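You operate a simulated robot arm through the tools that you are given. There is no shell and no other tool. Be economical: measure what you need, move in short steps, check, and stop when the job is done.

The job below is to be done with a simulated robot arm. You get a single attempt, and the scene is never put back.

Task
Swap the pink dot cartridge in machine 8 for the blue dot one on top of the grey shelf stand.
Fine: light on first; the stand is the one between machines 6 and 7; pink dot one on top of it, blue dot one upright in the holder; then light off, door shut and latched.
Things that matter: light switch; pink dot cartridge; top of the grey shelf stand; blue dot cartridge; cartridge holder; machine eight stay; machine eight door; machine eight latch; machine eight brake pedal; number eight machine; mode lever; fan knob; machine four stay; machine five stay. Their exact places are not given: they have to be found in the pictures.

The check looks at the end state, three seconds after you hand in, the way a careful person would. Anything else that was tipped, shoved, dropped, spilled or broken makes it a failure.

Robot
A 7-joint arm with a two-finger parallel gripper on a trunk, on a base that drives. Base frame: it is fixed to the floor where the robot stands at the start and does not move with it; the origin is under the middle of the robot, x ahead of it, y to its left, z up. Units: mm, degrees, N and s.
With the tool pointing down near the work surface it reaches from about 100 to 360 mm from the robot's upright axis, wherever it stands. Its first joint turns from -166.0 to 166.0 degrees. Places, roughly: light switch [500, -700, 1100]; top of the grey shelf stand [900, -1800, 900]; cartridge holder [500, -700, 700]; machine eight stay [300, -1100, 900]; machine eight door [200, -1200, 1100]; machine eight latch [200, -1300, 1200]; machine eight brake pedal [200, -900, 200]; number eight machine [600, -800, 600]; mode lever [500, -900, 1100]; fan knob [600, -900, 1200]; machine four stay [1400, -4500, 900]; machine five stay [1100, -3600, 900]; machine six stay [800, -2600, 900]; machine five latch [900, -3800, 1200]; machine six latch [600, -2800, 1200]; machine seven latch [400, -1300, 1300]. Payload 1.57 kg.
The TCP is the grasp point between the finger pads, 30 mm short of the fingertips. In the tool frame z runs along the fingers and y along their closing line. Largest opening 110 mm; finger width 24, thickness 12; the body of the gripper, 48 by 112 mm, starts 78 mm behind the TCP.
Orientation is told as [roll, pitch, yaw] about the base's x, y, z axes, in that order, counted from this pose: with the fingers straight down and closing along the base's y, the tool's x points along the base's -x, its y along +y and its z along -z.

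Tools
- The arm moves only by the tool servo_tool. Its argument "rows" is a list of rows, each an object of numbers (a shift or turn left out is 0, a gripper value left out holds the last): "dx", "dy", "dz": the shift along the base's x, y, z in units of 200 mm (1.0 is 200 mm); "rx", "ry", "rz": the turn, a rotation vector about the base's x, y, z in units of 90 degrees (1.0 is 90 degrees). In form: [{"dx": .., "dy": .., "dz": .., "rx": .., "ry": .., "rz": ..}, ...]. A call has 1 to 20 rows; each row is the pose to reach, as a shift and turn from the pose commanded when the call began. "fingers" is the closure in counts, from 0 (fully open) to 255 (shut), set as the call begins (left out, the last holds). A call with a number of a shift or a turn outside -1 to 1 is refused whole. Each row takes 0.2 s and may step no farther than 50 mm and 8.6 degrees from the row before; otherwise, or with a gripper value out of range, the whole call is refused. A pose out of reach is approached as far as the arm can. The call stops where the force on the tool passes 90 N (or 10 N more than at its start, if that is more) or the arm is blocked; 0.2 s more then pass. Each finger travels about 45 mm/s and halts on what it meets, pressing with about 37 N; the grip force reading is that of the motor and also rises with nothing between the fingers. The clock runs only during rows and for 0.2 s after the last one: add rows that repeat a pose to give the fingers time. It gives the time, the measured TCP pose, the force on the tool (base axes), the opening and the grip force at its end, in the units of the frame above (readings bear some noise), and new pictures: "pictures" is both (left out), scene, wrist or none.
- Cameras (640 x 400 px; columns grow to the right, rows downward): "scene" is now at [-6.9, 59.9, 1547.3]; the picture's right is [-0.88, -0.48, 0.00], its down [-0.18, 0.33, -0.93] and it looks along [0.44, -0.82, -0.37] (base axes); focal length 273 px, centre (320, 200). "wrist" rides on the gripper at [70, 16, -141] in the tool frame; the picture's right is [-0.23, 0.97, 0.00], its down [-0.86, -0.20, -0.48] and it looks along [-0.47, -0.11, 0.88] (tool axes); focal length 222 px, centre (320, 200).
- lift_body(by): slides the trunk up (or, below 0, down) by that many mm; the arm and the scene camera ride with it, the base frame stays. It gives what a move gives, with no picture.
- base_move(legs): drives the robot by 1 to 6 legs, each [ahead, turn to the left] in mm and degrees, along the robot's own axes; the way and the turn of a leg run together, so that a leg with both is an arc; at most 1500 mm and 180 degrees a leg. The arm and the cameras ride along, it lands a little off, and it stops where it bumps. It gives what a move gives, and a new picture of the scene camera.
- pan_tilt(pan, tilt): turns the head with the scene camera to pan (to the left, within 155 degrees either way) and tilt (down, from -29 to 69), counted from straight ahead of the robot. It gives what a move gives, and a new picture of the scene camera.
- locate(camera, pixels): for up to 12 pixels [column, row] of the newest picture of that camera ("zoom" is the newest enlarged one), the place [x, y, z] in the base frame of the surface seen there, good to about 2 mm, but the place of the scene camera against the robot may be out by one fixed shift of up to 25 mm in any direction. The clock stands still meanwhile.
- close_up(camera, box): a new picture of the part [left, top, right, bottom] of that camera's present view, enlarged. The clock stands still meanwhile.
- sign_off(): hands the job in; it is judged then, once.

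Work in short steps. Measure before you move; look again where a grasp or a placing could have gone wrong, and mend it. You have 80 turns and 170 pictures in all, those below and enlarged ones among them. Open the gripper and draw the arm clear of the work before you hand the job in, unless the task says otherwise; then end with one line.

The tools are called after ">>>" by a JSON object that holds its "fn" and its "kwargs". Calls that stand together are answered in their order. servo_tool: Moves the arm, as the interface text tells. Its arguments: {"type":"object","properties":{"rows":{"type":"array","items":{"type":"object","properties":{"dx":{"type":"number"},"dy":{"type":"number"},"dz":{"type":"number"},"rx":{"type":"number"},"ry":{"type":"number"},"rz":{"type":"number"}}}},"fingers":{"type":"number"},"pictures":{"type":"string","enum":["both","scene","wrist","none"]}},"required":["rows"]} The other tools are called the same way: lift_body (by) slides the trunk up or down; base_move (legs) drives the base; pan_tilt (pan, tilt) turns the head that bears the scene camera; locate (camera, pixels) gives the place of the surface under pixels of a picture; close_up (camera, box) takes an enlarged picture of a part of a camera's view; sign_off () hands the job in.

At the start:

```text
t: 0.0
eef_pos: [282.2, -331.8, 1274.5]
ee_rot: [-0.1, 0.0, -0.2]
force: [0.4, 0.2, 0.6]
finger_gap: 110.0
gripper_force: 0.1
trunk travel left (down, up): [-439.0, 151.0]
robot x, y, heading: [3.0, -25.0, 0.2]
head pan, tilt: [-61.5, 21.8]
```

scene: 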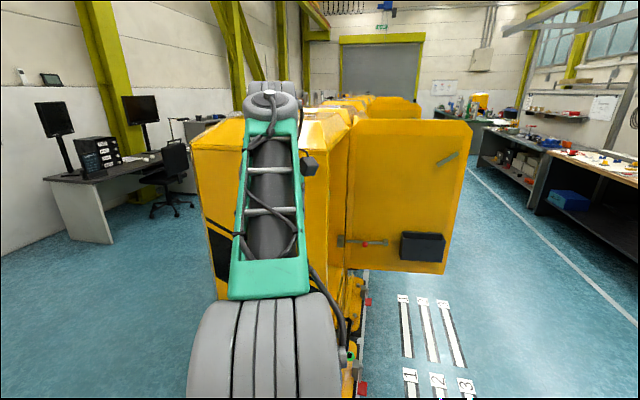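
wrist: 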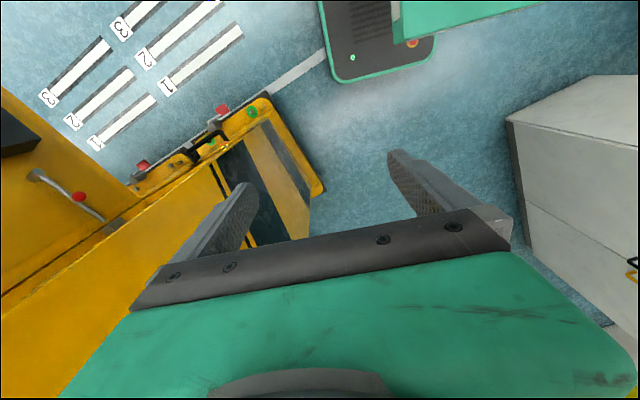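

The arm blocks part of the view; machine 8's open door is at about (410,190). I'll take an enlarged picture of the machine region to learn the layout.

>>> {"fn": "close_up", "kwargs": {"camera": "scene", "box": [180, 80, 500, 400]}}

>>> {"fn": "locate", "kwargs": {"camera": "scene", "pixels": [[355, 130], [468, 130], [440, 270], [350, 262], [445, 160], [364, 243], [422, 245], [368, 301], [350, 356], [362, 388], [205, 150], [403, 320]]}}

```text
1.25 times, centred on (340, 240) of scene
```

zoom: 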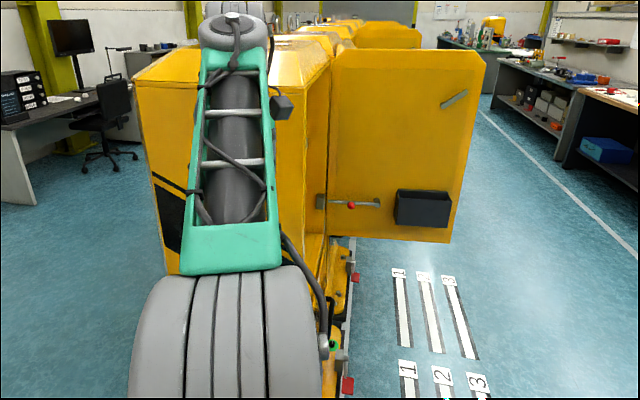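

```text
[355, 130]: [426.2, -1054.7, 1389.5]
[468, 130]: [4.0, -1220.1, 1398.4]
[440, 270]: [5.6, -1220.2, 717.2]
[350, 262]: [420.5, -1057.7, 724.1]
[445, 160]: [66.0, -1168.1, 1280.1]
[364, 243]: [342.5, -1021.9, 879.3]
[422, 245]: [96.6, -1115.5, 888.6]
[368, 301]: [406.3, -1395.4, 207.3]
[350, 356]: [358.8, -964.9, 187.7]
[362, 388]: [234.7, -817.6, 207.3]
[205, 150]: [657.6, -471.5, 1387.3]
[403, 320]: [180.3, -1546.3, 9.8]
```

Door hinges near (420,-1057) and opens to −x, so the front opening faces −x. I'll check surroundings for driving: locate the cabinet in the wrist picture and the pan views.

>>> {"fn": "locate", "kwargs": {"camera": "wrist", "pixels": [[510, 120], [630, 80], [325, 60], [345, 78], [430, 55], [215, 110], [270, 95], [320, 190], [205, 135], [245, 112], [140, 165], [560, 170]]}}

>>> {"fn": "pan_tilt", "kwargs": {"pan": -120, "tilt": 35}}

```text
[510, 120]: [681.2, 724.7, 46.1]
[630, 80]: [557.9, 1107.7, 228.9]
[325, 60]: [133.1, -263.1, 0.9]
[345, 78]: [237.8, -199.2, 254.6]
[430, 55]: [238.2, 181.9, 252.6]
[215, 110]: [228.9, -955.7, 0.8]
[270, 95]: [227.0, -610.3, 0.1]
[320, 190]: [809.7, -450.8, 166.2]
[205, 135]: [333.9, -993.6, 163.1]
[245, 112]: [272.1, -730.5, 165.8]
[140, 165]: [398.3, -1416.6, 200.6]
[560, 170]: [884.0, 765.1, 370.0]
```

```text
t: 1.3
eef_pos: [281.8, -331.0, 1275.5]
ee_rot: [0.0, 0.0, -0.3]
force: [0.3, 0.0, -0.4]
finger_gap: 109.7
gripper_force: 0.0
trunk travel left (down, up): [-439.0, 151.0]
robot x, y, heading: [1.8, -24.7, -0.0]
head pan, tilt: [-120.0, 35.0]
```

scene: 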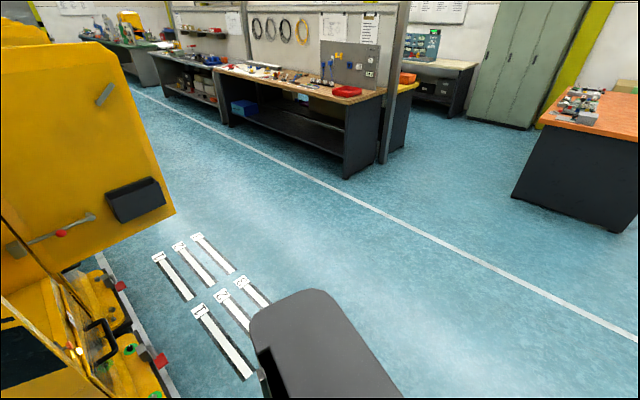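

The floor in front of the machines is clear. I'll bring the arm round to straight ahead and tucked before driving, so it doesn't sweep into the door.

>>> {"fn": "servo_tool", "kwargs": {"rows": [{"dx": -0.02, "dy": 0.2}, {"dx": -0.04, "dy": 0.4}, {"dx": -0.06, "dy": 0.6}, {"dx": -0.08, "dy": 0.8}, {"dx": -0.1, "dy": 1.0}], "pictures": "none"}}

>>> {"fn": "servo_tool", "kwargs": {"rows": [{"dx": -0.02, "dy": 0.2}, {"dx": -0.04, "dy": 0.4}, {"dx": -0.06, "dy": 0.6}], "pictures": "none"}}

>>> {"fn": "pan_tilt", "kwargs": {"pan": -30, "tilt": 30}}

>>> {"fn": "base_move", "kwargs": {"legs": [[0, -109], [926, 0], [0, 126]]}}

```text
t: 2.6
eef_pos: [263.3, -135.6, 1276.7]
ee_rot: [-0.4, -0.6, 1.0]
force: [11.2, -11.1, -21.1]
finger_gap: 109.8
gripper_force: 0.0
trunk travel left (down, up): [-439.0, 151.0]
robot x, y, heading: [4.1, -23.9, -0.1]
head pan, tilt: [-120.0, 35.0]
stopped in row 5: the force on the tool passed its limit (the readings are from after the stop); the commanded pose is now the measured one
```

```text
t: 2.9
eef_pos: [264.1, -125.4, 1276.7]
ee_rot: [-1.0, -1.2, 2.1]
force: [11.7, -2.0, -15.9]
finger_gap: 110.0
gripper_force: 0.1
trunk travel left (down, up): [-439.0, 151.0]
robot x, y, heading: [7.2, -27.1, -0.1]
head pan, tilt: [-120.0, 35.0]
stopped in row 1: the force on the tool passed its limit (the readings are from after the stop); the commanded pose is now the measured one
```

```text
t: 4.5
eef_pos: [263.2, -125.9, 1275.9]
ee_rot: [-0.9, -1.1, 2.3]
force: [9.9, -17.6, -26.9]
finger_gap: 110.0
gripper_force: 0.0
trunk travel left (down, up): [-439.0, 151.0]
robot x, y, heading: [4.5, -21.7, -0.4]
head pan, tilt: [-30.0, 30.0]
```

scene: 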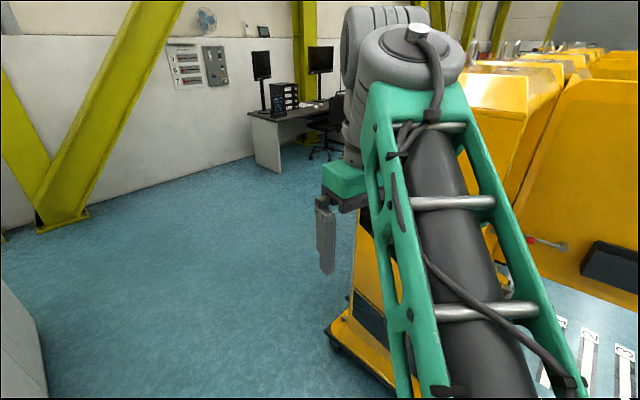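

```text
t: 19.2
eef_pos: [-38.7, -920.6, 1277.5]
ee_rot: [-0.9, -1.1, 18.2]
force: [16.5, -15.0, -29.9]
finger_gap: 110.0
gripper_force: 0.1
trunk travel left (down, up): [-439.0, 151.0]
robot x, y, heading: [-313.3, -894.0, 16.0]
head pan, tilt: [-30.0, 30.0]
```

scene: 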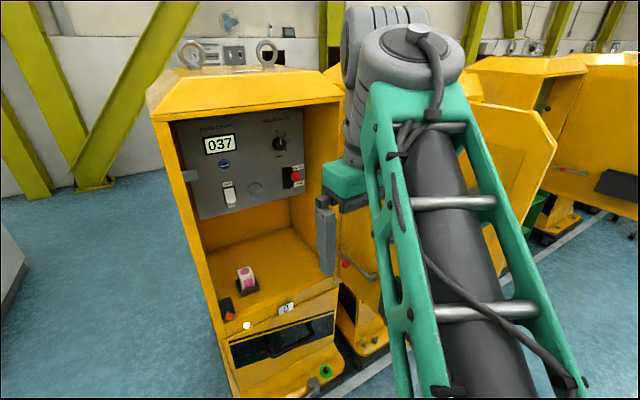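

Excellent view of machine 8: panel with a white switch at about (229,195), cartridge with pink dot at (246,280). Zooming and locating.

>>> {"fn": "close_up", "kwargs": {"camera": "scene", "box": [170, 110, 330, 210]}}

>>> {"fn": "close_up", "kwargs": {"camera": "scene", "box": [190, 240, 380, 390]}}

>>> {"fn": "locate", "kwargs": {"camera": "scene", "pixels": [[229, 195], [229, 187], [231, 205], [293, 178], [280, 142], [245, 273], [246, 289], [224, 162], [182, 170], [215, 310], [300, 290], [340, 110]]}}

```text
4.00 times, centred on (250, 160) of scene
```

zoom: 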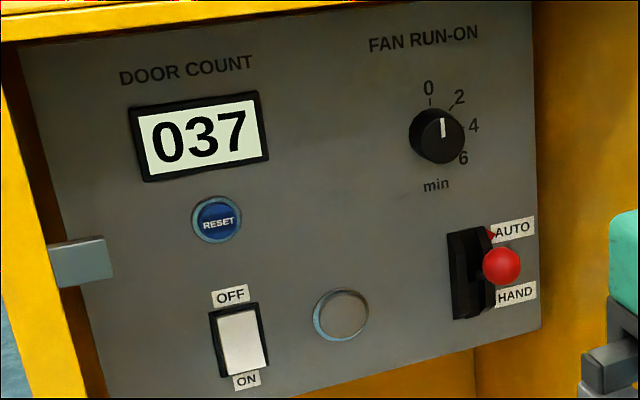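

```text
2.67 times, centred on (285, 315) of scene
```

zoom: 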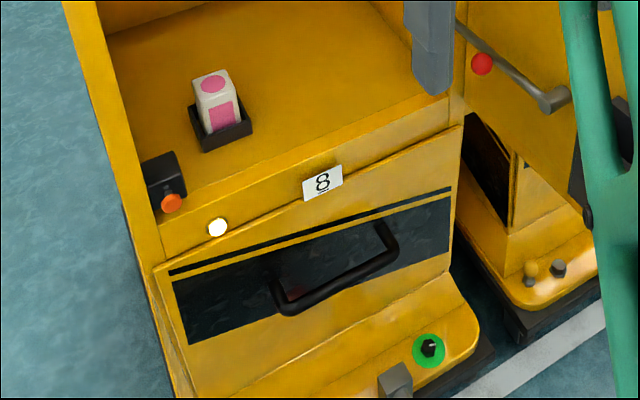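

```text
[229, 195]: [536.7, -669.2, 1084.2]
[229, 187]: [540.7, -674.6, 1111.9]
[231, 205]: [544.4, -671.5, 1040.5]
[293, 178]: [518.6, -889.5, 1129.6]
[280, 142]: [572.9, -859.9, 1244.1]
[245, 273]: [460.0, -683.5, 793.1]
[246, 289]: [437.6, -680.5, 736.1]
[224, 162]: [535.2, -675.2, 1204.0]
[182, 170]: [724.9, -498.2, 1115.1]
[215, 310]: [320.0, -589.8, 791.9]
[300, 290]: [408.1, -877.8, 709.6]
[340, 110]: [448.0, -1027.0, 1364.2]
```

Everything is in straight-ahead direction. The switch rocker shows ON at the bottom, OFF at the top. The arm's in light self-contact, so I ease it outward ahead and begin tilting the fingers forward.

>>> {"fn": "servo_tool", "kwargs": {"rows": [{"dx": 0.2, "dy": 0.06}, {"dx": 0.4, "dy": 0.12}, {"dx": 0.6, "dy": 0.18}, {"dx": 0.6, "dy": 0.18, "rx": 0.02, "ry": -0.09}, {"dx": 0.6, "dy": 0.18, "rx": 0.045, "ry": -0.175}, {"dx": 0.6, "dy": 0.18, "rx": 0.07, "ry": -0.26}, {"dx": 0.6, "dy": 0.18, "rx": 0.095, "ry": -0.345}, {"dx": 0.6, "dy": 0.18, "rx": 0.12, "ry": -0.43}, {"dx": 0.6, "dy": 0.18, "rx": 0.145, "ry": -0.515}, {"dx": 0.6, "dy": 0.18, "rx": 0.17, "ry": -0.6}], "pictures": "both"}}

```text
t: 21.6
eef_pos: [114.7, -892.4, 1289.3]
ee_rot: [-4.0, -46.9, 14.2]
force: [0.5, 0.8, 0.0]
finger_gap: 110.3
gripper_force: 0.0
out of reach, approached as far as the arm can: row 9, 10
trunk travel left (down, up): [-439.0, 151.0]
robot x, y, heading: [-316.7, -900.0, 15.9]
head pan, tilt: [-30.0, 30.0]
stopped in row 10: the arm was blocked; the commanded pose is now the measured one
```

scene: 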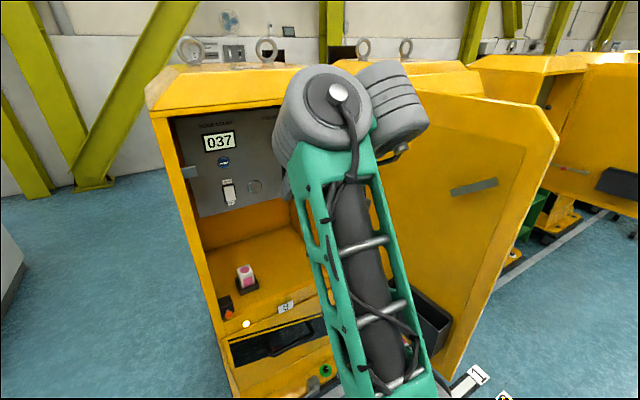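
wrist: 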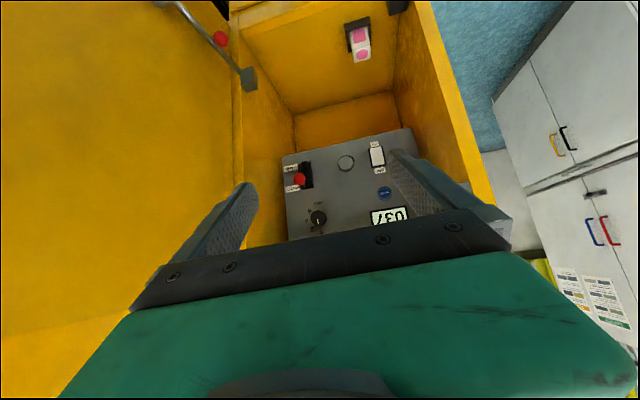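

The reach is bounded here with the fold; I'll check where the shoulder and elbow are to choose trunk height.

>>> {"fn": "locate", "kwargs": {"camera": "scene", "pixels": [[338, 93], [310, 130], [400, 90], [400, 370], [365, 260], [285, 190], [300, 170]]}}

>>> {"fn": "pan_tilt", "kwargs": {"pan": -50, "tilt": 65}}

```text
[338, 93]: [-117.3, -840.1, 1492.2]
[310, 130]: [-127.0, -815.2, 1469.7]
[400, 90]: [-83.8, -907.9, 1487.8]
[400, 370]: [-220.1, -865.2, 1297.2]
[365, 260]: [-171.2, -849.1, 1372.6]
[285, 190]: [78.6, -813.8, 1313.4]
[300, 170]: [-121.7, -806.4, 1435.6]
```

```text
t: 22.6
eef_pos: [115.6, -889.7, 1290.7]
ee_rot: [-3.9, -46.2, 14.4]
force: [0.6, -0.1, 0.0]
finger_gap: 109.8
gripper_force: 0.1
trunk travel left (down, up): [-439.0, 151.0]
robot x, y, heading: [-319.0, -893.9, 16.2]
head pan, tilt: [-50.0, 65.0]
```

scene: 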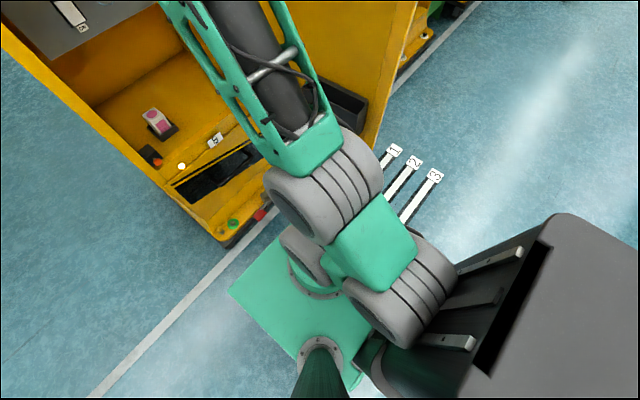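

>>> {"fn": "locate", "kwargs": {"camera": "scene", "pixels": [[325, 190], [290, 215], [375, 250], [425, 280], [300, 255], [240, 290], [320, 345], [265, 215], [232, 224], [560, 225], [245, 240]]}}

>>> {"fn": "close_up", "kwargs": {"camera": "scene", "box": [60, 80, 300, 260]}}

```text
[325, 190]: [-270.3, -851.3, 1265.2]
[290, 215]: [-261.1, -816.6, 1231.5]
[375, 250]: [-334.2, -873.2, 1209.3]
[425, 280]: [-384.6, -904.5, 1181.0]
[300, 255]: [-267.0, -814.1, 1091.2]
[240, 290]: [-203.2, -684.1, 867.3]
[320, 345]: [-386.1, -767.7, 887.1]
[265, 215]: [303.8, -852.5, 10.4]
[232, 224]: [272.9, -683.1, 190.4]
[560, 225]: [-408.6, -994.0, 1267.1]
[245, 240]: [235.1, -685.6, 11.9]
```

```text
2.22 times, centred on (180, 170) of scene
```

zoom: 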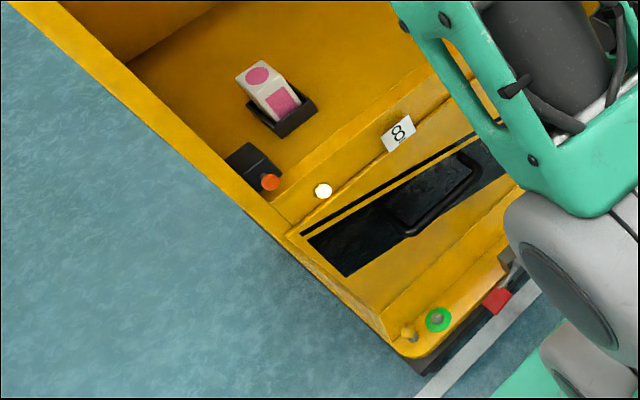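

Shoulder at z≈1200. I lower the tool and shift it left to the switch's line, then tilt to horizontal.

>>> {"fn": "servo_tool", "kwargs": {"rows": [{"dx": -0.03, "dy": 0.1, "dz": -0.2}, {"dx": -0.06, "dy": 0.2, "dz": -0.4}, {"dx": -0.09, "dy": 0.3, "dz": -0.6}, {"dx": -0.12, "dy": 0.4, "dz": -0.8}, {"dx": -0.12, "dy": 0.43, "dz": -0.9, "rx": 0.023, "ry": -0.085}, {"dx": -0.12, "dy": 0.43, "dz": -0.9, "rx": 0.046, "ry": -0.17}, {"dx": -0.12, "dy": 0.43, "dz": -0.9, "rx": 0.069, "ry": -0.255}, {"dx": -0.12, "dy": 0.43, "dz": -0.9, "rx": 0.092, "ry": -0.34}, {"dx": -0.12, "dy": 0.43, "dz": -0.9, "rx": 0.115, "ry": -0.425}], "pictures": "none"}}

>>> {"fn": "pan_tilt", "kwargs": {"pan": -20, "tilt": 40}}

```text
t: 24.6
eef_pos: [19.7, -726.2, 1708.2]
ee_rot: [153.1, -41.5, -123.7]
force: [0.7, 1.1, -0.2]
finger_gap: 110.2
gripper_force: 0.0
out of reach, approached as far as the arm can: row 1, 2, 3, 4, 5, 6, 7, 8, 9
trunk travel left (down, up): [-439.0, 151.0]
robot x, y, heading: [-317.1, -894.4, 15.9]
head pan, tilt: [-50.0, 65.0]
stopped in row 9: the arm was blocked; the commanded pose is now the measured one
```

```text
t: 25.5
eef_pos: [14.3, -736.9, 1714.7]
ee_rot: [153.0, -40.9, -123.8]
force: [-0.1, -0.6, 0.1]
finger_gap: 109.9
gripper_force: 0.0
trunk travel left (down, up): [-439.0, 151.0]
robot x, y, heading: [-310.5, -896.7, 15.8]
head pan, tilt: [-20.0, 40.0]
```

scene: 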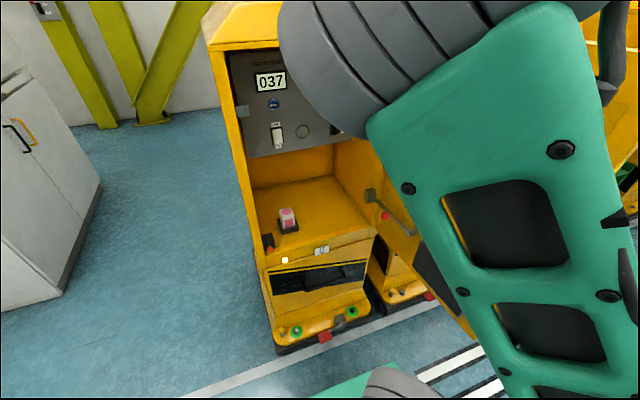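

The arm was driven through a singular posture; it now points forward-up at z≈1710. I'll make a small test step downward and look.

>>> {"fn": "servo_tool", "kwargs": {"rows": [{"dz": -0.1}, {"dz": -0.25}, {"dz": -0.25}], "pictures": "both"}}

```text
t: 26.3
eef_pos: [40.9, -688.5, 1640.4]
ee_rot: [153.0, -45.9, -123.3]
force: [-0.1, 0.1, -0.3]
finger_gap: 109.8
gripper_force: 0.0
trunk travel left (down, up): [-439.0, 151.0]
robot x, y, heading: [-313.6, -897.3, 16.0]
head pan, tilt: [-20.0, 40.0]
```

scene: 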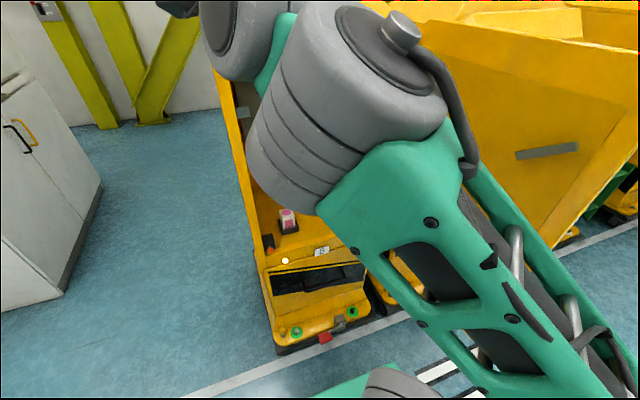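
wrist: 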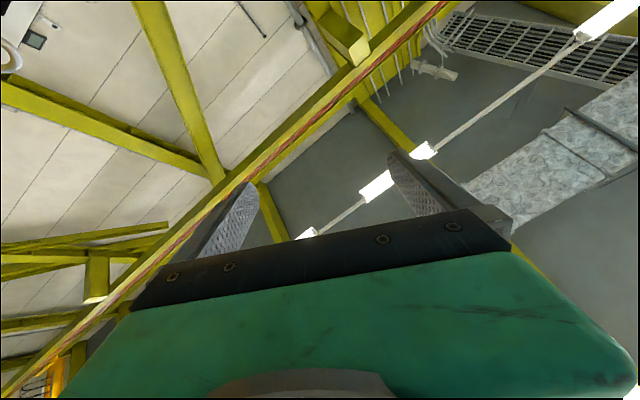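

Motion tracks properly. I rotate the tool toward horizontal (pointing at the machine) while lowering and shifting to the switch's line.

>>> {"fn": "servo_tool", "kwargs": {"rows": [{"dy": -0.07, "dz": -0.15, "rx": -0.063, "ry": 0.053, "rz": -0.024}, {"dx": 0.03, "dy": -0.14, "dz": -0.3, "rx": -0.125, "ry": 0.105, "rz": -0.047}, {"dx": 0.05, "dy": -0.22, "dz": -0.45, "rx": -0.188, "ry": 0.158, "rz": -0.071}, {"dx": 0.08, "dy": -0.3, "dz": -0.6, "rx": -0.25, "ry": 0.21, "rz": -0.095}, {"dx": 0.1, "dy": -0.38, "dz": -0.75, "rx": -0.313, "ry": 0.263, "rz": -0.118}, {"dx": 0.12, "dy": -0.46, "dz": -0.9, "rx": -0.376, "ry": 0.316, "rz": -0.142}], "pictures": "both"}}

```text
t: 27.1
eef_pos: [51.3, -645.8, 1528.9]
ee_rot: [149.4, -69.0, -117.1]
force: [-0.4, -0.6, -0.4]
finger_gap: 110.0
gripper_force: 0.0
trunk travel left (down, up): [-439.0, 151.0]
robot x, y, heading: [-316.1, -896.2, 15.5]
head pan, tilt: [-20.0, 40.0]
stopped in row 3: the arm was blocked; the commanded pose is now the measured one
```

scene: 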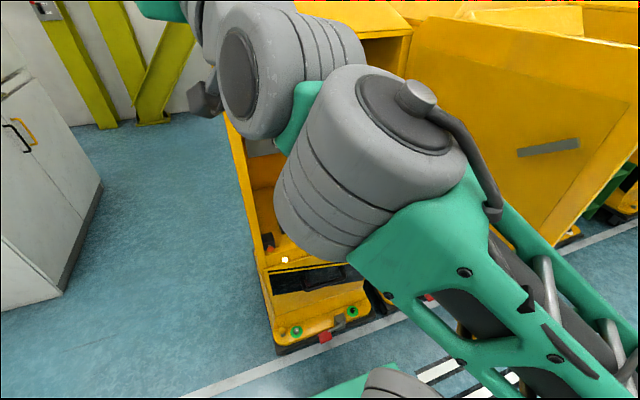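
wrist: 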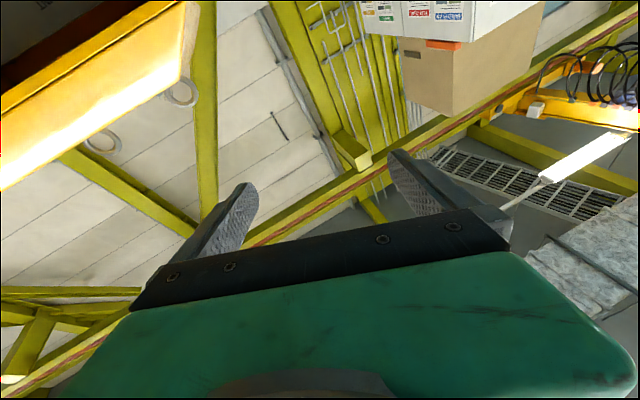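

Blocked without force (a joint limit, I think). I locate the arm's joints to understand the posture.

>>> {"fn": "locate", "kwargs": {"camera": "scene", "pixels": [[410, 100], [320, 200], [245, 80], [330, 45], [205, 100], [300, 115], [480, 280], [610, 360], [210, 20]]}}

>>> {"fn": "pan_tilt", "kwargs": {"pan": -20, "tilt": 5}}

```text
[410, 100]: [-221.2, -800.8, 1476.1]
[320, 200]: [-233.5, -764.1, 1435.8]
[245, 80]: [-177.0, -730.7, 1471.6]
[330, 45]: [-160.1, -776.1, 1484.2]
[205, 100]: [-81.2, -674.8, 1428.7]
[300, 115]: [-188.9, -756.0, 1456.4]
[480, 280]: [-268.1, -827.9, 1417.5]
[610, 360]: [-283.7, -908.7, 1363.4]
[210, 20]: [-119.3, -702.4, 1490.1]
```

```text
t: 28.1
eef_pos: [50.6, -649.5, 1535.6]
ee_rot: [149.5, -68.5, -117.2]
force: [-0.6, -0.9, 0.5]
finger_gap: 109.8
gripper_force: 0.1
trunk travel left (down, up): [-439.0, 151.0]
robot x, y, heading: [-315.6, -892.2, 15.9]
head pan, tilt: [-20.0, 5.0]
```

scene: 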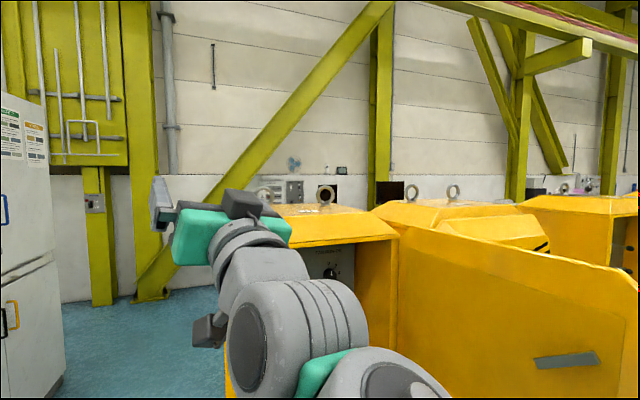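

I understand the geometry now: about 280 mm from the shoulder to the wrist cluster, plus a ~220 mm hand. So the wrist must stay ~300 mm from the shoulder; I extend forward along an arc while turning horizontal.

>>> {"fn": "servo_tool", "kwargs": {"rows": [{"dx": 0.12, "dy": -0.035, "dz": -0.12, "rx": -0.039, "ry": 0.028, "rz": -0.035}, {"dx": 0.24, "dy": -0.07, "dz": -0.26, "rx": -0.078, "ry": 0.056, "rz": -0.07}, {"dx": 0.36, "dy": -0.105, "dz": -0.41, "rx": -0.118, "ry": 0.083, "rz": -0.106}, {"dx": 0.48, "dy": -0.14, "dz": -0.56, "rx": -0.157, "ry": 0.111, "rz": -0.141}, {"dx": 0.6, "dy": -0.175, "dz": -0.7, "rx": -0.196, "ry": 0.139, "rz": -0.176}], "pictures": "wrist"}}

```text
t: 28.8
eef_pos: [53.2, -614.4, 1494.1]
ee_rot: [147.1, -76.5, -111.9]
force: [-0.4, -0.6, -0.2]
finger_gap: 110.1
gripper_force: 0.0
trunk travel left (down, up): [-439.0, 151.0]
robot x, y, heading: [-313.8, -897.8, 15.8]
head pan, tilt: [-20.0, 5.0]
stopped in row 3: the arm was blocked; the commanded pose is now the measured one
```

wrist: 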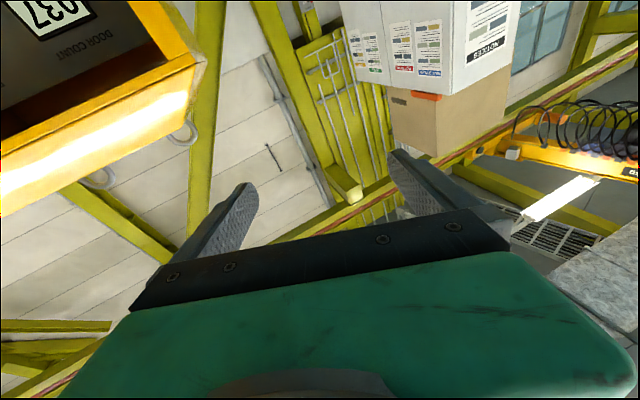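

The arm again yields the wrong way, so I test single small translations to learn which direction is limited.

>>> {"fn": "servo_tool", "kwargs": {"rows": [{"dx": 0.12}, {"dx": 0.25}, {"dx": 0.25}], "pictures": "none"}}

>>> {"fn": "servo_tool", "kwargs": {"rows": [{"dy": -0.12}, {"dy": -0.25}, {"dy": -0.25}], "pictures": "none"}}

>>> {"fn": "pan_tilt", "kwargs": {"pan": 10, "tilt": 35}}

```text
t: 29.6
eef_pos: [87.9, -589.9, 1486.5]
ee_rot: [146.0, -77.0, -107.2]
force: [0.0, -0.7, 0.0]
finger_gap: 110.4
gripper_force: 0.1
trunk travel left (down, up): [-439.0, 151.0]
robot x, y, heading: [-318.4, -893.9, 15.9]
head pan, tilt: [-20.0, 5.0]
```

```text
t: 30.0
eef_pos: [54.9, -547.1, 1464.6]
ee_rot: [137.0, -78.9, -88.5]
force: [1.5, 0.6, 0.8]
finger_gap: 110.1
gripper_force: 0.0
trunk travel left (down, up): [-439.0, 151.0]
robot x, y, heading: [-314.5, -898.3, 16.0]
head pan, tilt: [-20.0, 5.0]
stopped in row 2: the arm was blocked; the commanded pose is now the measured one
```

```text
t: 31.0
eef_pos: [53.4, -549.6, 1467.1]
ee_rot: [138.2, -78.7, -89.6]
force: [-0.4, 0.3, 0.1]
finger_gap: 109.9
gripper_force: 0.1
trunk travel left (down, up): [-439.0, 151.0]
robot x, y, heading: [-312.4, -895.2, 16.0]
head pan, tilt: [10.0, 35.0]
```

scene: 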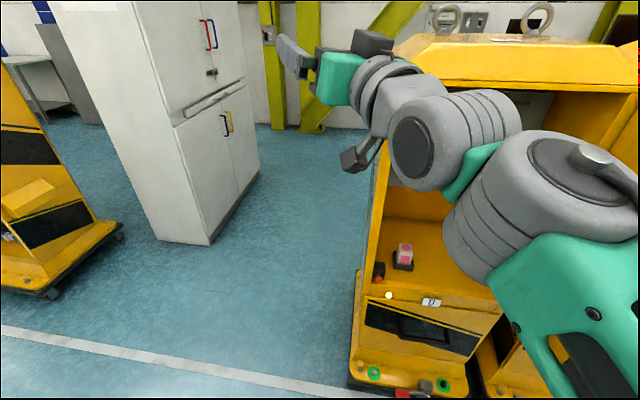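

The hand is actually level already, only yawed ~32° left. I rotate it right about its wrist (wrist point fixed) in small steps, then check.

>>> {"fn": "servo_tool", "kwargs": {"rows": [{"dx": 0.07, "dy": -0.09, "dz": -0.027, "rx": -0.024, "ry": 0.007, "rz": -0.071}, {"dx": 0.145, "dy": -0.185, "dz": -0.054, "rx": -0.049, "ry": 0.015, "rz": -0.142}, {"dx": 0.22, "dy": -0.285, "dz": -0.08, "rx": -0.073, "ry": 0.022, "rz": -0.213}, {"dx": 0.28, "dy": -0.385, "dz": -0.108, "rx": -0.098, "ry": 0.03, "rz": -0.284}, {"dx": 0.33, "dy": -0.49, "dz": -0.135, "rx": -0.122, "ry": 0.037, "rz": -0.355}], "pictures": "scene"}}

```text
t: 32.2
eef_pos: [117.2, -651.6, 1446.1]
ee_rot: [174.0, -89.5, -157.6]
force: [1.4, -0.2, -0.1]
finger_gap: 110.0
gripper_force: 0.0
trunk travel left (down, up): [-439.0, 151.0]
robot x, y, heading: [-316.0, -897.9, 15.8]
head pan, tilt: [10.0, 35.0]
```

scene: 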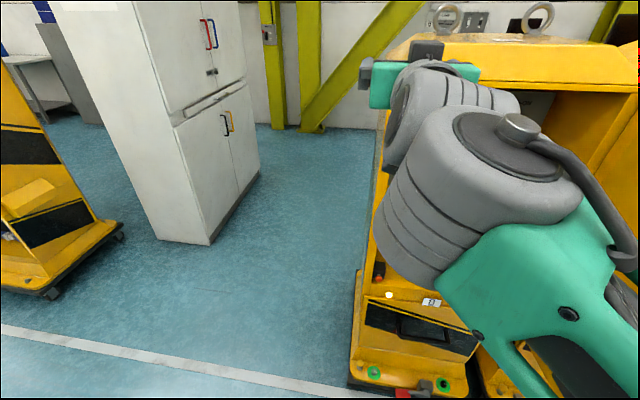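

That worked exactly. Now translate forward, right and down to a straight-ahead extended posture at z≈1260.

>>> {"fn": "servo_tool", "kwargs": {"rows": [{"dx": 0.1, "dy": -0.05, "dz": -0.1}, {"dx": 0.2, "dy": -0.11, "dz": -0.2}, {"dx": 0.3, "dy": -0.17, "dz": -0.32}, {"dx": 0.39, "dy": -0.24, "dz": -0.44}, {"dx": 0.46, "dy": -0.31, "dz": -0.57}, {"dx": 0.52, "dy": -0.38, "dz": -0.7}, {"dx": 0.57, "dy": -0.45, "dz": -0.82}, {"dx": 0.605, "dy": -0.515, "dz": -0.93}], "pictures": "scene"}}

```text
t: 34.0
eef_pos: [237.6, -755.3, 1260.6]
ee_rot: [168.5, -89.4, -152.2]
force: [-0.7, 0.4, -0.2]
finger_gap: 109.8
gripper_force: 0.1
trunk travel left (down, up): [-439.0, 151.0]
robot x, y, heading: [-316.3, -896.8, 15.8]
head pan, tilt: [10.0, 35.0]
```

scene: 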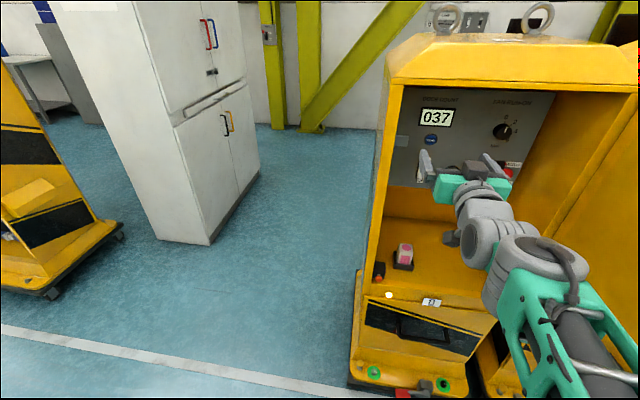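

Great posture and clear view. I zoom to the gripper for calibration, the panel, the holder, and the pedal area.

>>> {"fn": "close_up", "kwargs": {"camera": "scene", "box": [380, 80, 540, 180]}}

>>> {"fn": "close_up", "kwargs": {"camera": "scene", "box": [340, 220, 500, 400]}}

>>> {"fn": "locate", "kwargs": {"camera": "scene", "pixels": [[424, 152], [423, 165], [486, 157], [427, 178], [403, 245], [403, 252], [403, 267], [397, 268], [411, 269], [424, 138], [390, 250], [445, 250]]}}

```text
4.00 times, centred on (460, 130) of scene
```

zoom: 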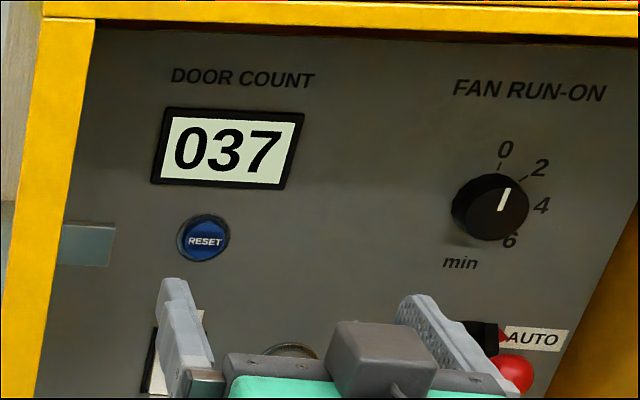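

```text
2.22 times, centred on (420, 310) of scene
```

zoom: 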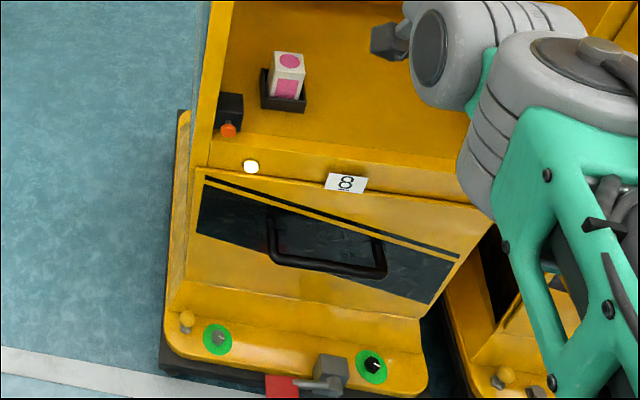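

```text
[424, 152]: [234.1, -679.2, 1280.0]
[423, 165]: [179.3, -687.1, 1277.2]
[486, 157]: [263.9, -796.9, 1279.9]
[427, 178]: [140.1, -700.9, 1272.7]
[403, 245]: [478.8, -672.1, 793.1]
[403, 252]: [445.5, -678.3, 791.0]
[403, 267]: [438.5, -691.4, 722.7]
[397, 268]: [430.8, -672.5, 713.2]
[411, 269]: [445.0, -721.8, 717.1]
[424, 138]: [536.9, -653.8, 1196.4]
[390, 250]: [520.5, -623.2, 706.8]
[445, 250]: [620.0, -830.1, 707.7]
```

I calibrate the scene camera against known finger geometry with a fine zoom.

>>> {"fn": "close_up", "kwargs": {"camera": "scene", "box": [412, 140, 508, 200]}}

```text
6.67 times, centred on (460, 170) of scene
```

zoom: 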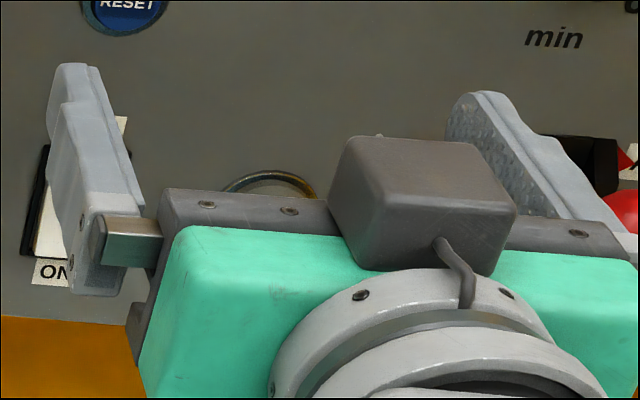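

>>> {"fn": "locate", "kwargs": {"camera": "zoom", "pixels": [[78, 70], [97, 90], [118, 150], [484, 97], [515, 130], [465, 100], [55, 110], [62, 100], [240, 235], [330, 250], [560, 270], [400, 150]]}}

```text
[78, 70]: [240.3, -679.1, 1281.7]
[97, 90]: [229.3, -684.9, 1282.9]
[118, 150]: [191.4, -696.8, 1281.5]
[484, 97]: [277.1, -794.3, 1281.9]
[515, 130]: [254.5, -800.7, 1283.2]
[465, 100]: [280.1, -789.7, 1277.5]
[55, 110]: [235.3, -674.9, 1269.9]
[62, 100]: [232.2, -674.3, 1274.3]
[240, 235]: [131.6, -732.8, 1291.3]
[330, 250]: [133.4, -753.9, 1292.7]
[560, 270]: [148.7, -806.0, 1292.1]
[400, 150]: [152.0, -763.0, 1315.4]
```

Camera shift ≈ (−7,+10,+9), so true = measured + (7,−10,−9). I locate the pedal edge in front, then lower the trunk and drive up closer.

>>> {"fn": "locate", "kwargs": {"camera": "scene", "pixels": [[400, 393], [408, 392], [425, 385], [435, 384], [375, 372], [352, 378], [445, 384], [383, 345], [435, 300]]}}

>>> {"fn": "lift_body", "kwargs": {"by": -208}}

>>> {"fn": "base_move", "kwargs": {"legs": [[150, 0]]}}

```text
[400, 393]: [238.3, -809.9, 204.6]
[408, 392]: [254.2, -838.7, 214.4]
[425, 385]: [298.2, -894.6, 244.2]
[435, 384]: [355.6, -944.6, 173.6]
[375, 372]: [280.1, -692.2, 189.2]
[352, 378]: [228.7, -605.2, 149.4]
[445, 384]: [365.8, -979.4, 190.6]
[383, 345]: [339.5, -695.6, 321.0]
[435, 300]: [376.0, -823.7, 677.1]
```

```text
t: 36.2
eef_pos: [238.3, -754.3, 1052.8]
ee_rot: [172.7, -89.4, -156.2]
force: [-0.7, -0.2, 0.3]
finger_gap: 110.2
gripper_force: 0.1
trunk travel left (down, up): [-231.0, 359.0]
robot x, y, heading: [-315.3, -895.1, 15.8]
head pan, tilt: [10.0, 35.0]
```

```text
t: 37.6
eef_pos: [383.5, -713.4, 1053.7]
ee_rot: [172.6, -89.5, -156.2]
force: [0.1, 0.4, 0.3]
finger_gap: 109.8
gripper_force: 0.0
trunk travel left (down, up): [-231.0, 359.0]
robot x, y, heading: [-170.7, -852.0, 15.9]
head pan, tilt: [10.0, 35.0]
```

scene: 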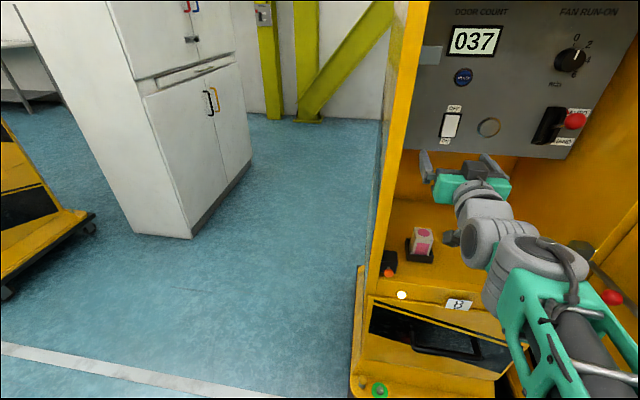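

Closer now; close up on the switch and measure it from here.

>>> {"fn": "close_up", "kwargs": {"camera": "scene", "box": [410, 90, 490, 190]}}

>>> {"fn": "locate", "kwargs": {"camera": "scene", "pixels": [[453, 114], [451, 125], [449, 136], [446, 145], [424, 152], [424, 155], [428, 165], [480, 158], [422, 232], [421, 242], [422, 258], [418, 262]]}}

```text
4.00 times, centred on (450, 140) of scene
```

zoom: 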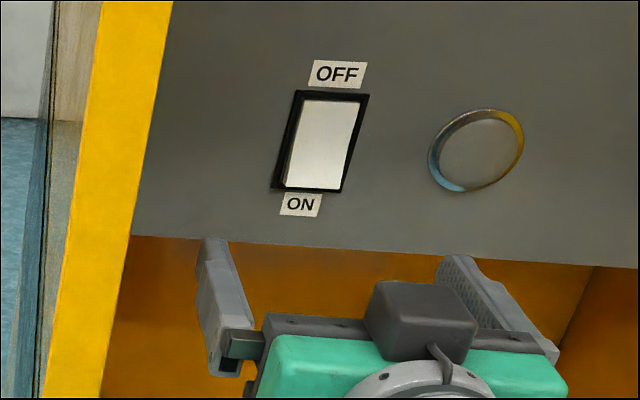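

```text
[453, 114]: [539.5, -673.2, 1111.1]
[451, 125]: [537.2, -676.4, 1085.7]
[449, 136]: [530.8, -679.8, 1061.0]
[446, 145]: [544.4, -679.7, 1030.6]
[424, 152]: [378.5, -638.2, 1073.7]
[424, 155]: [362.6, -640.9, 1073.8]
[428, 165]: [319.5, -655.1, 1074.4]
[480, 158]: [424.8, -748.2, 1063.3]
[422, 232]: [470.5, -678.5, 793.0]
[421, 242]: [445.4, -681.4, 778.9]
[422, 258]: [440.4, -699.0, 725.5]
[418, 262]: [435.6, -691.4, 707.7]
```

The rocker's lower end stands proud (530 vs 540), so it's OFF; I press its bottom. First drive 90 mm closer and close the fingers.

>>> {"fn": "base_move", "kwargs": {"legs": [[90, 0]]}}

>>> {"fn": "servo_tool", "kwargs": {"rows": [{"dx": 0.015, "dy": -0.05, "dz": -0.01}, {"dx": 0.028, "dy": -0.1, "dz": -0.025}, {"dx": 0.028, "dy": -0.1, "dz": -0.025}, {"dx": 0.028, "dy": -0.1, "dz": -0.025}, {"dx": 0.028, "dy": -0.1, "dz": -0.025}, {"dx": 0.028, "dy": -0.1, "dz": -0.025}, {"dx": 0.028, "dy": -0.1, "dz": -0.025}], "fingers": 255, "pictures": "both"}}

```text
t: 38.7
eef_pos: [472.1, -687.4, 1053.5]
ee_rot: [172.4, -89.5, -155.9]
force: [0.3, -0.5, 0.6]
finger_gap: 109.9
gripper_force: 0.1
trunk travel left (down, up): [-231.0, 359.0]
robot x, y, heading: [-80.5, -830.4, 15.9]
head pan, tilt: [10.0, 35.0]
```

scene: 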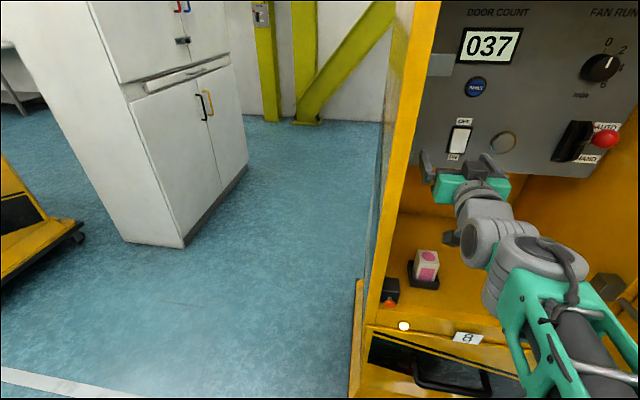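

```text
t: 40.3
eef_pos: [478.1, -707.7, 1048.0]
ee_rot: [172.0, -89.5, -155.4]
force: [-0.6, 0.5, 1.0]
finger_gap: 0.0
gripper_force: 17.9
trunk travel left (down, up): [-231.0, 359.0]
robot x, y, heading: [-80.9, -828.5, 15.8]
head pan, tilt: [10.0, 35.0]
```

scene: 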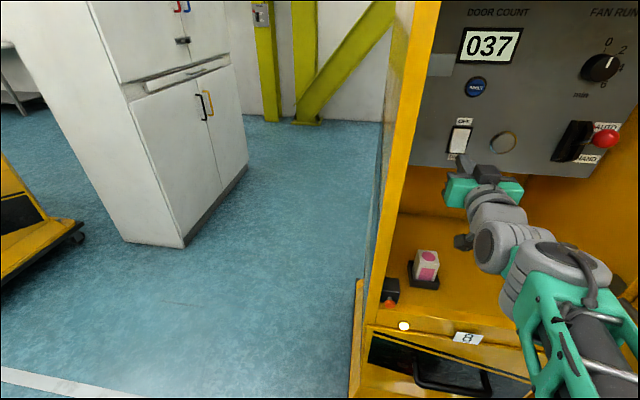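
wrist: 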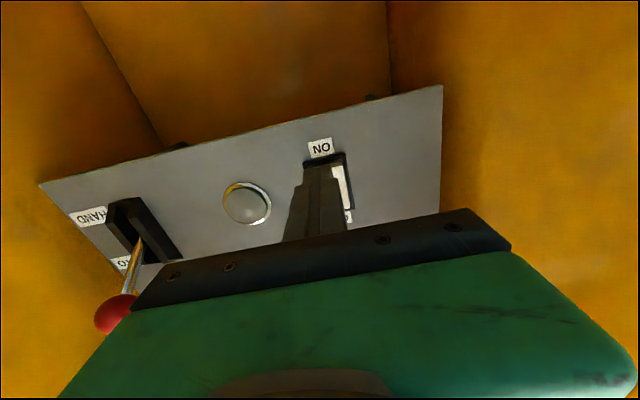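

Fingers appear just in front of the rocker's lower end; zoom the wrist to verify lateral alignment.

>>> {"fn": "close_up", "kwargs": {"camera": "wrist", "box": [270, 130, 390, 230]}}

>>> {"fn": "locate", "kwargs": {"camera": "wrist", "pixels": [[320, 147], [310, 160], [342, 158], [347, 190], [320, 168], [320, 175]]}}

```text
4.00 times, centred on (330, 180) of wrist
```

zoom: 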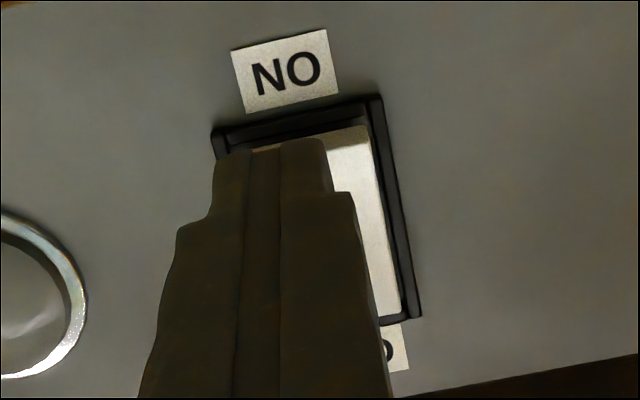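

```text
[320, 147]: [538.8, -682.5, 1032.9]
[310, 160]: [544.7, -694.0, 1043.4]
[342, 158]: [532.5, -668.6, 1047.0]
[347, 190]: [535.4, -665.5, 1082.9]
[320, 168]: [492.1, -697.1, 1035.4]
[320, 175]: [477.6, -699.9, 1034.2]
```

Fingers sit ~8 mm to the right and slightly low; correct (+8 mm left, +13 up) and push forward gently.

>>> {"fn": "servo_tool", "kwargs": {"rows": [{"dx": -0.01, "dy": 0.04, "dz": 0.065}, {"dx": 0.05, "dy": 0.055, "dz": 0.065}, {"dx": 0.11, "dy": 0.073, "dz": 0.065}, {"dx": 0.135, "dy": 0.08, "dz": 0.065}, {"dx": 0.16, "dy": 0.087, "dz": 0.065}, {"dx": 0.18, "dy": 0.093, "dz": 0.065}, {"dx": 0.195, "dy": 0.098, "dz": 0.065}], "pictures": "both"}}

```text
t: 41.5
eef_pos: [498.7, -692.3, 1061.2]
ee_rot: [158.6, -89.8, -141.9]
force: [-60.7, -16.6, -5.0]
finger_gap: 0.2
gripper_force: 21.1
trunk travel left (down, up): [-231.0, 359.0]
robot x, y, heading: [-79.7, -830.5, 15.9]
head pan, tilt: [10.0, 35.0]
stopped in row 5: the force on the tool passed its limit (the readings are from after the stop); the commanded pose is now the measured one
```

scene: 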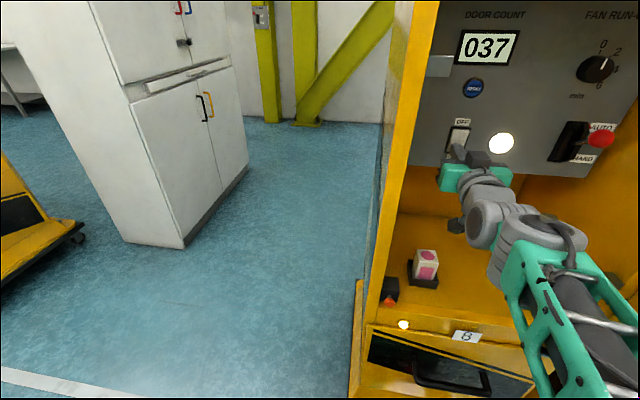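
wrist: 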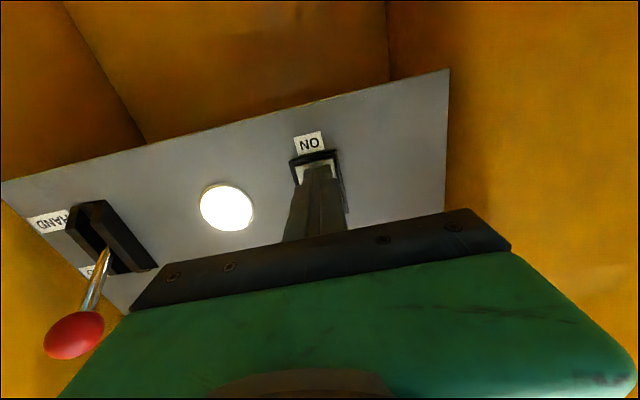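

The lamp on the panel lit: light is on. Now back off, lower the trunk, and look at the cartridge.

>>> {"fn": "base_move", "kwargs": {"legs": [[-110, 0]]}}

>>> {"fn": "lift_body", "kwargs": {"by": -160}}

>>> {"fn": "servo_tool", "kwargs": {"rows": [{"rx": -0.023, "ry": 0.08, "dz": 0.0}, {"rx": -0.046, "ry": 0.16, "dz": -0.05}, {"rx": -0.069, "ry": 0.24, "dz": -0.1}, {"rx": -0.092, "ry": 0.32, "dz": -0.15}, {"rx": -0.092, "ry": 0.32, "dz": -0.2}, {"rx": -0.092, "ry": 0.32, "dz": -0.25}], "fingers": 0, "pictures": "both"}}

```text
t: 42.7
eef_pos: [402.9, -721.3, 1055.8]
ee_rot: [26.6, -89.7, -10.0]
force: [0.0, 0.0, 0.3]
finger_gap: 0.1
gripper_force: 21.4
trunk travel left (down, up): [-231.0, 359.0]
robot x, y, heading: [-184.9, -855.6, 15.8]
head pan, tilt: [10.0, 35.0]
```

scene: 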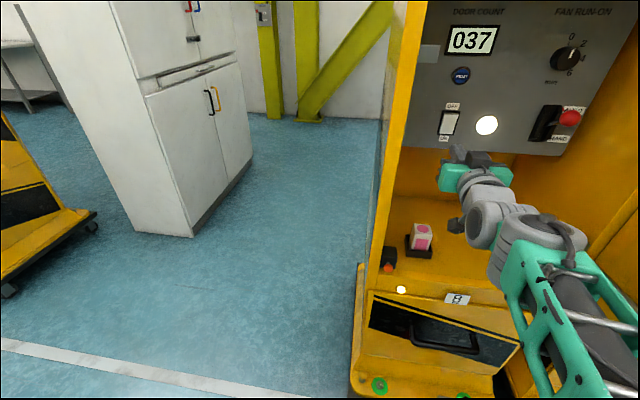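

```text
t: 44.5
eef_pos: [402.6, -720.2, 895.7]
ee_rot: [28.2, -89.8, -11.8]
force: [-0.1, 0.9, -0.1]
finger_gap: 0.1
gripper_force: 21.6
trunk travel left (down, up): [-71.0, 519.0]
robot x, y, heading: [-185.5, -856.5, 16.0]
head pan, tilt: [10.0, 35.0]
```

```text
t: 45.9
eef_pos: [402.9, -722.0, 847.1]
ee_rot: [0.6, -60.0, 15.9]
force: [-0.2, 0.3, 0.2]
finger_gap: 110.0
gripper_force: 0.0
trunk travel left (down, up): [-71.0, 519.0]
robot x, y, heading: [-191.3, -857.0, 15.9]
head pan, tilt: [10.0, 35.0]
```

scene: 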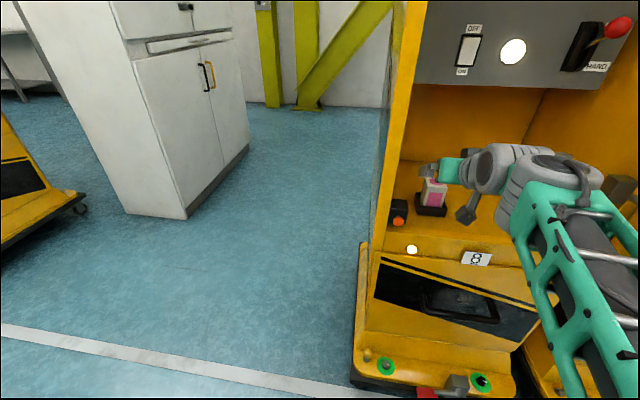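
wrist: 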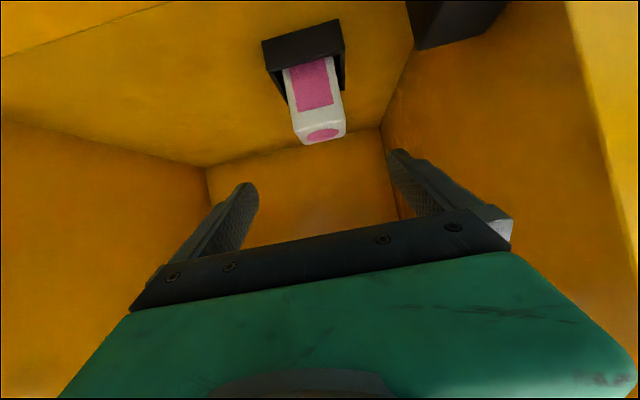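

Wrist view shows the cartridge (dot top at (322,135), front label at (312,85)). I locate its corners with the wrist camera.

>>> {"fn": "close_up", "kwargs": {"camera": "wrist", "box": [240, 10, 400, 160]}}

>>> {"fn": "locate", "kwargs": {"camera": "wrist", "pixels": [[296, 131], [343, 124], [304, 143], [343, 136], [323, 135], [288, 75], [330, 62], [266, 45], [338, 25], [270, 68], [342, 48], [345, 85]]}}

```text
2.67 times, centred on (320, 85) of wrist
```

zoom: 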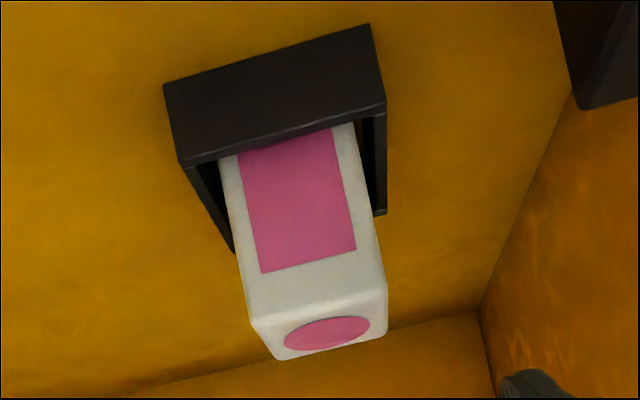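

```text
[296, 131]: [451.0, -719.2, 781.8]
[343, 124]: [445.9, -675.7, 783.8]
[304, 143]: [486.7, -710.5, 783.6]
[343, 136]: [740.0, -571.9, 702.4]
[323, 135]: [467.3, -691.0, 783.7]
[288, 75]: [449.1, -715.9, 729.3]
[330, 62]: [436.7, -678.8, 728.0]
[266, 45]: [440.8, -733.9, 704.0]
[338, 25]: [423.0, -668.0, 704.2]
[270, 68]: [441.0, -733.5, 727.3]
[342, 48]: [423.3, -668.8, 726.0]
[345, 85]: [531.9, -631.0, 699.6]
```

Cartridge centre ≈ (465,−692), top 784, holder rim 727. Drive forward 108 mm (fingers clear above it), then position over it.

>>> {"fn": "base_move", "kwargs": {"legs": [[108, 0]]}}

```text
t: 47.1
eef_pos: [507.6, -692.3, 846.8]
ee_rot: [0.6, -59.9, 15.9]
force: [-0.3, 0.1, 0.2]
finger_gap: 109.8
gripper_force: 0.1
trunk travel left (down, up): [-71.0, 519.0]
robot x, y, heading: [-85.1, -830.1, 15.7]
head pan, tilt: [10.0, 35.0]
```

scene: 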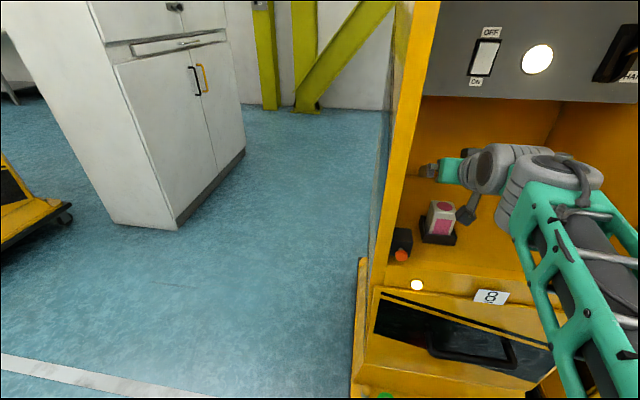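

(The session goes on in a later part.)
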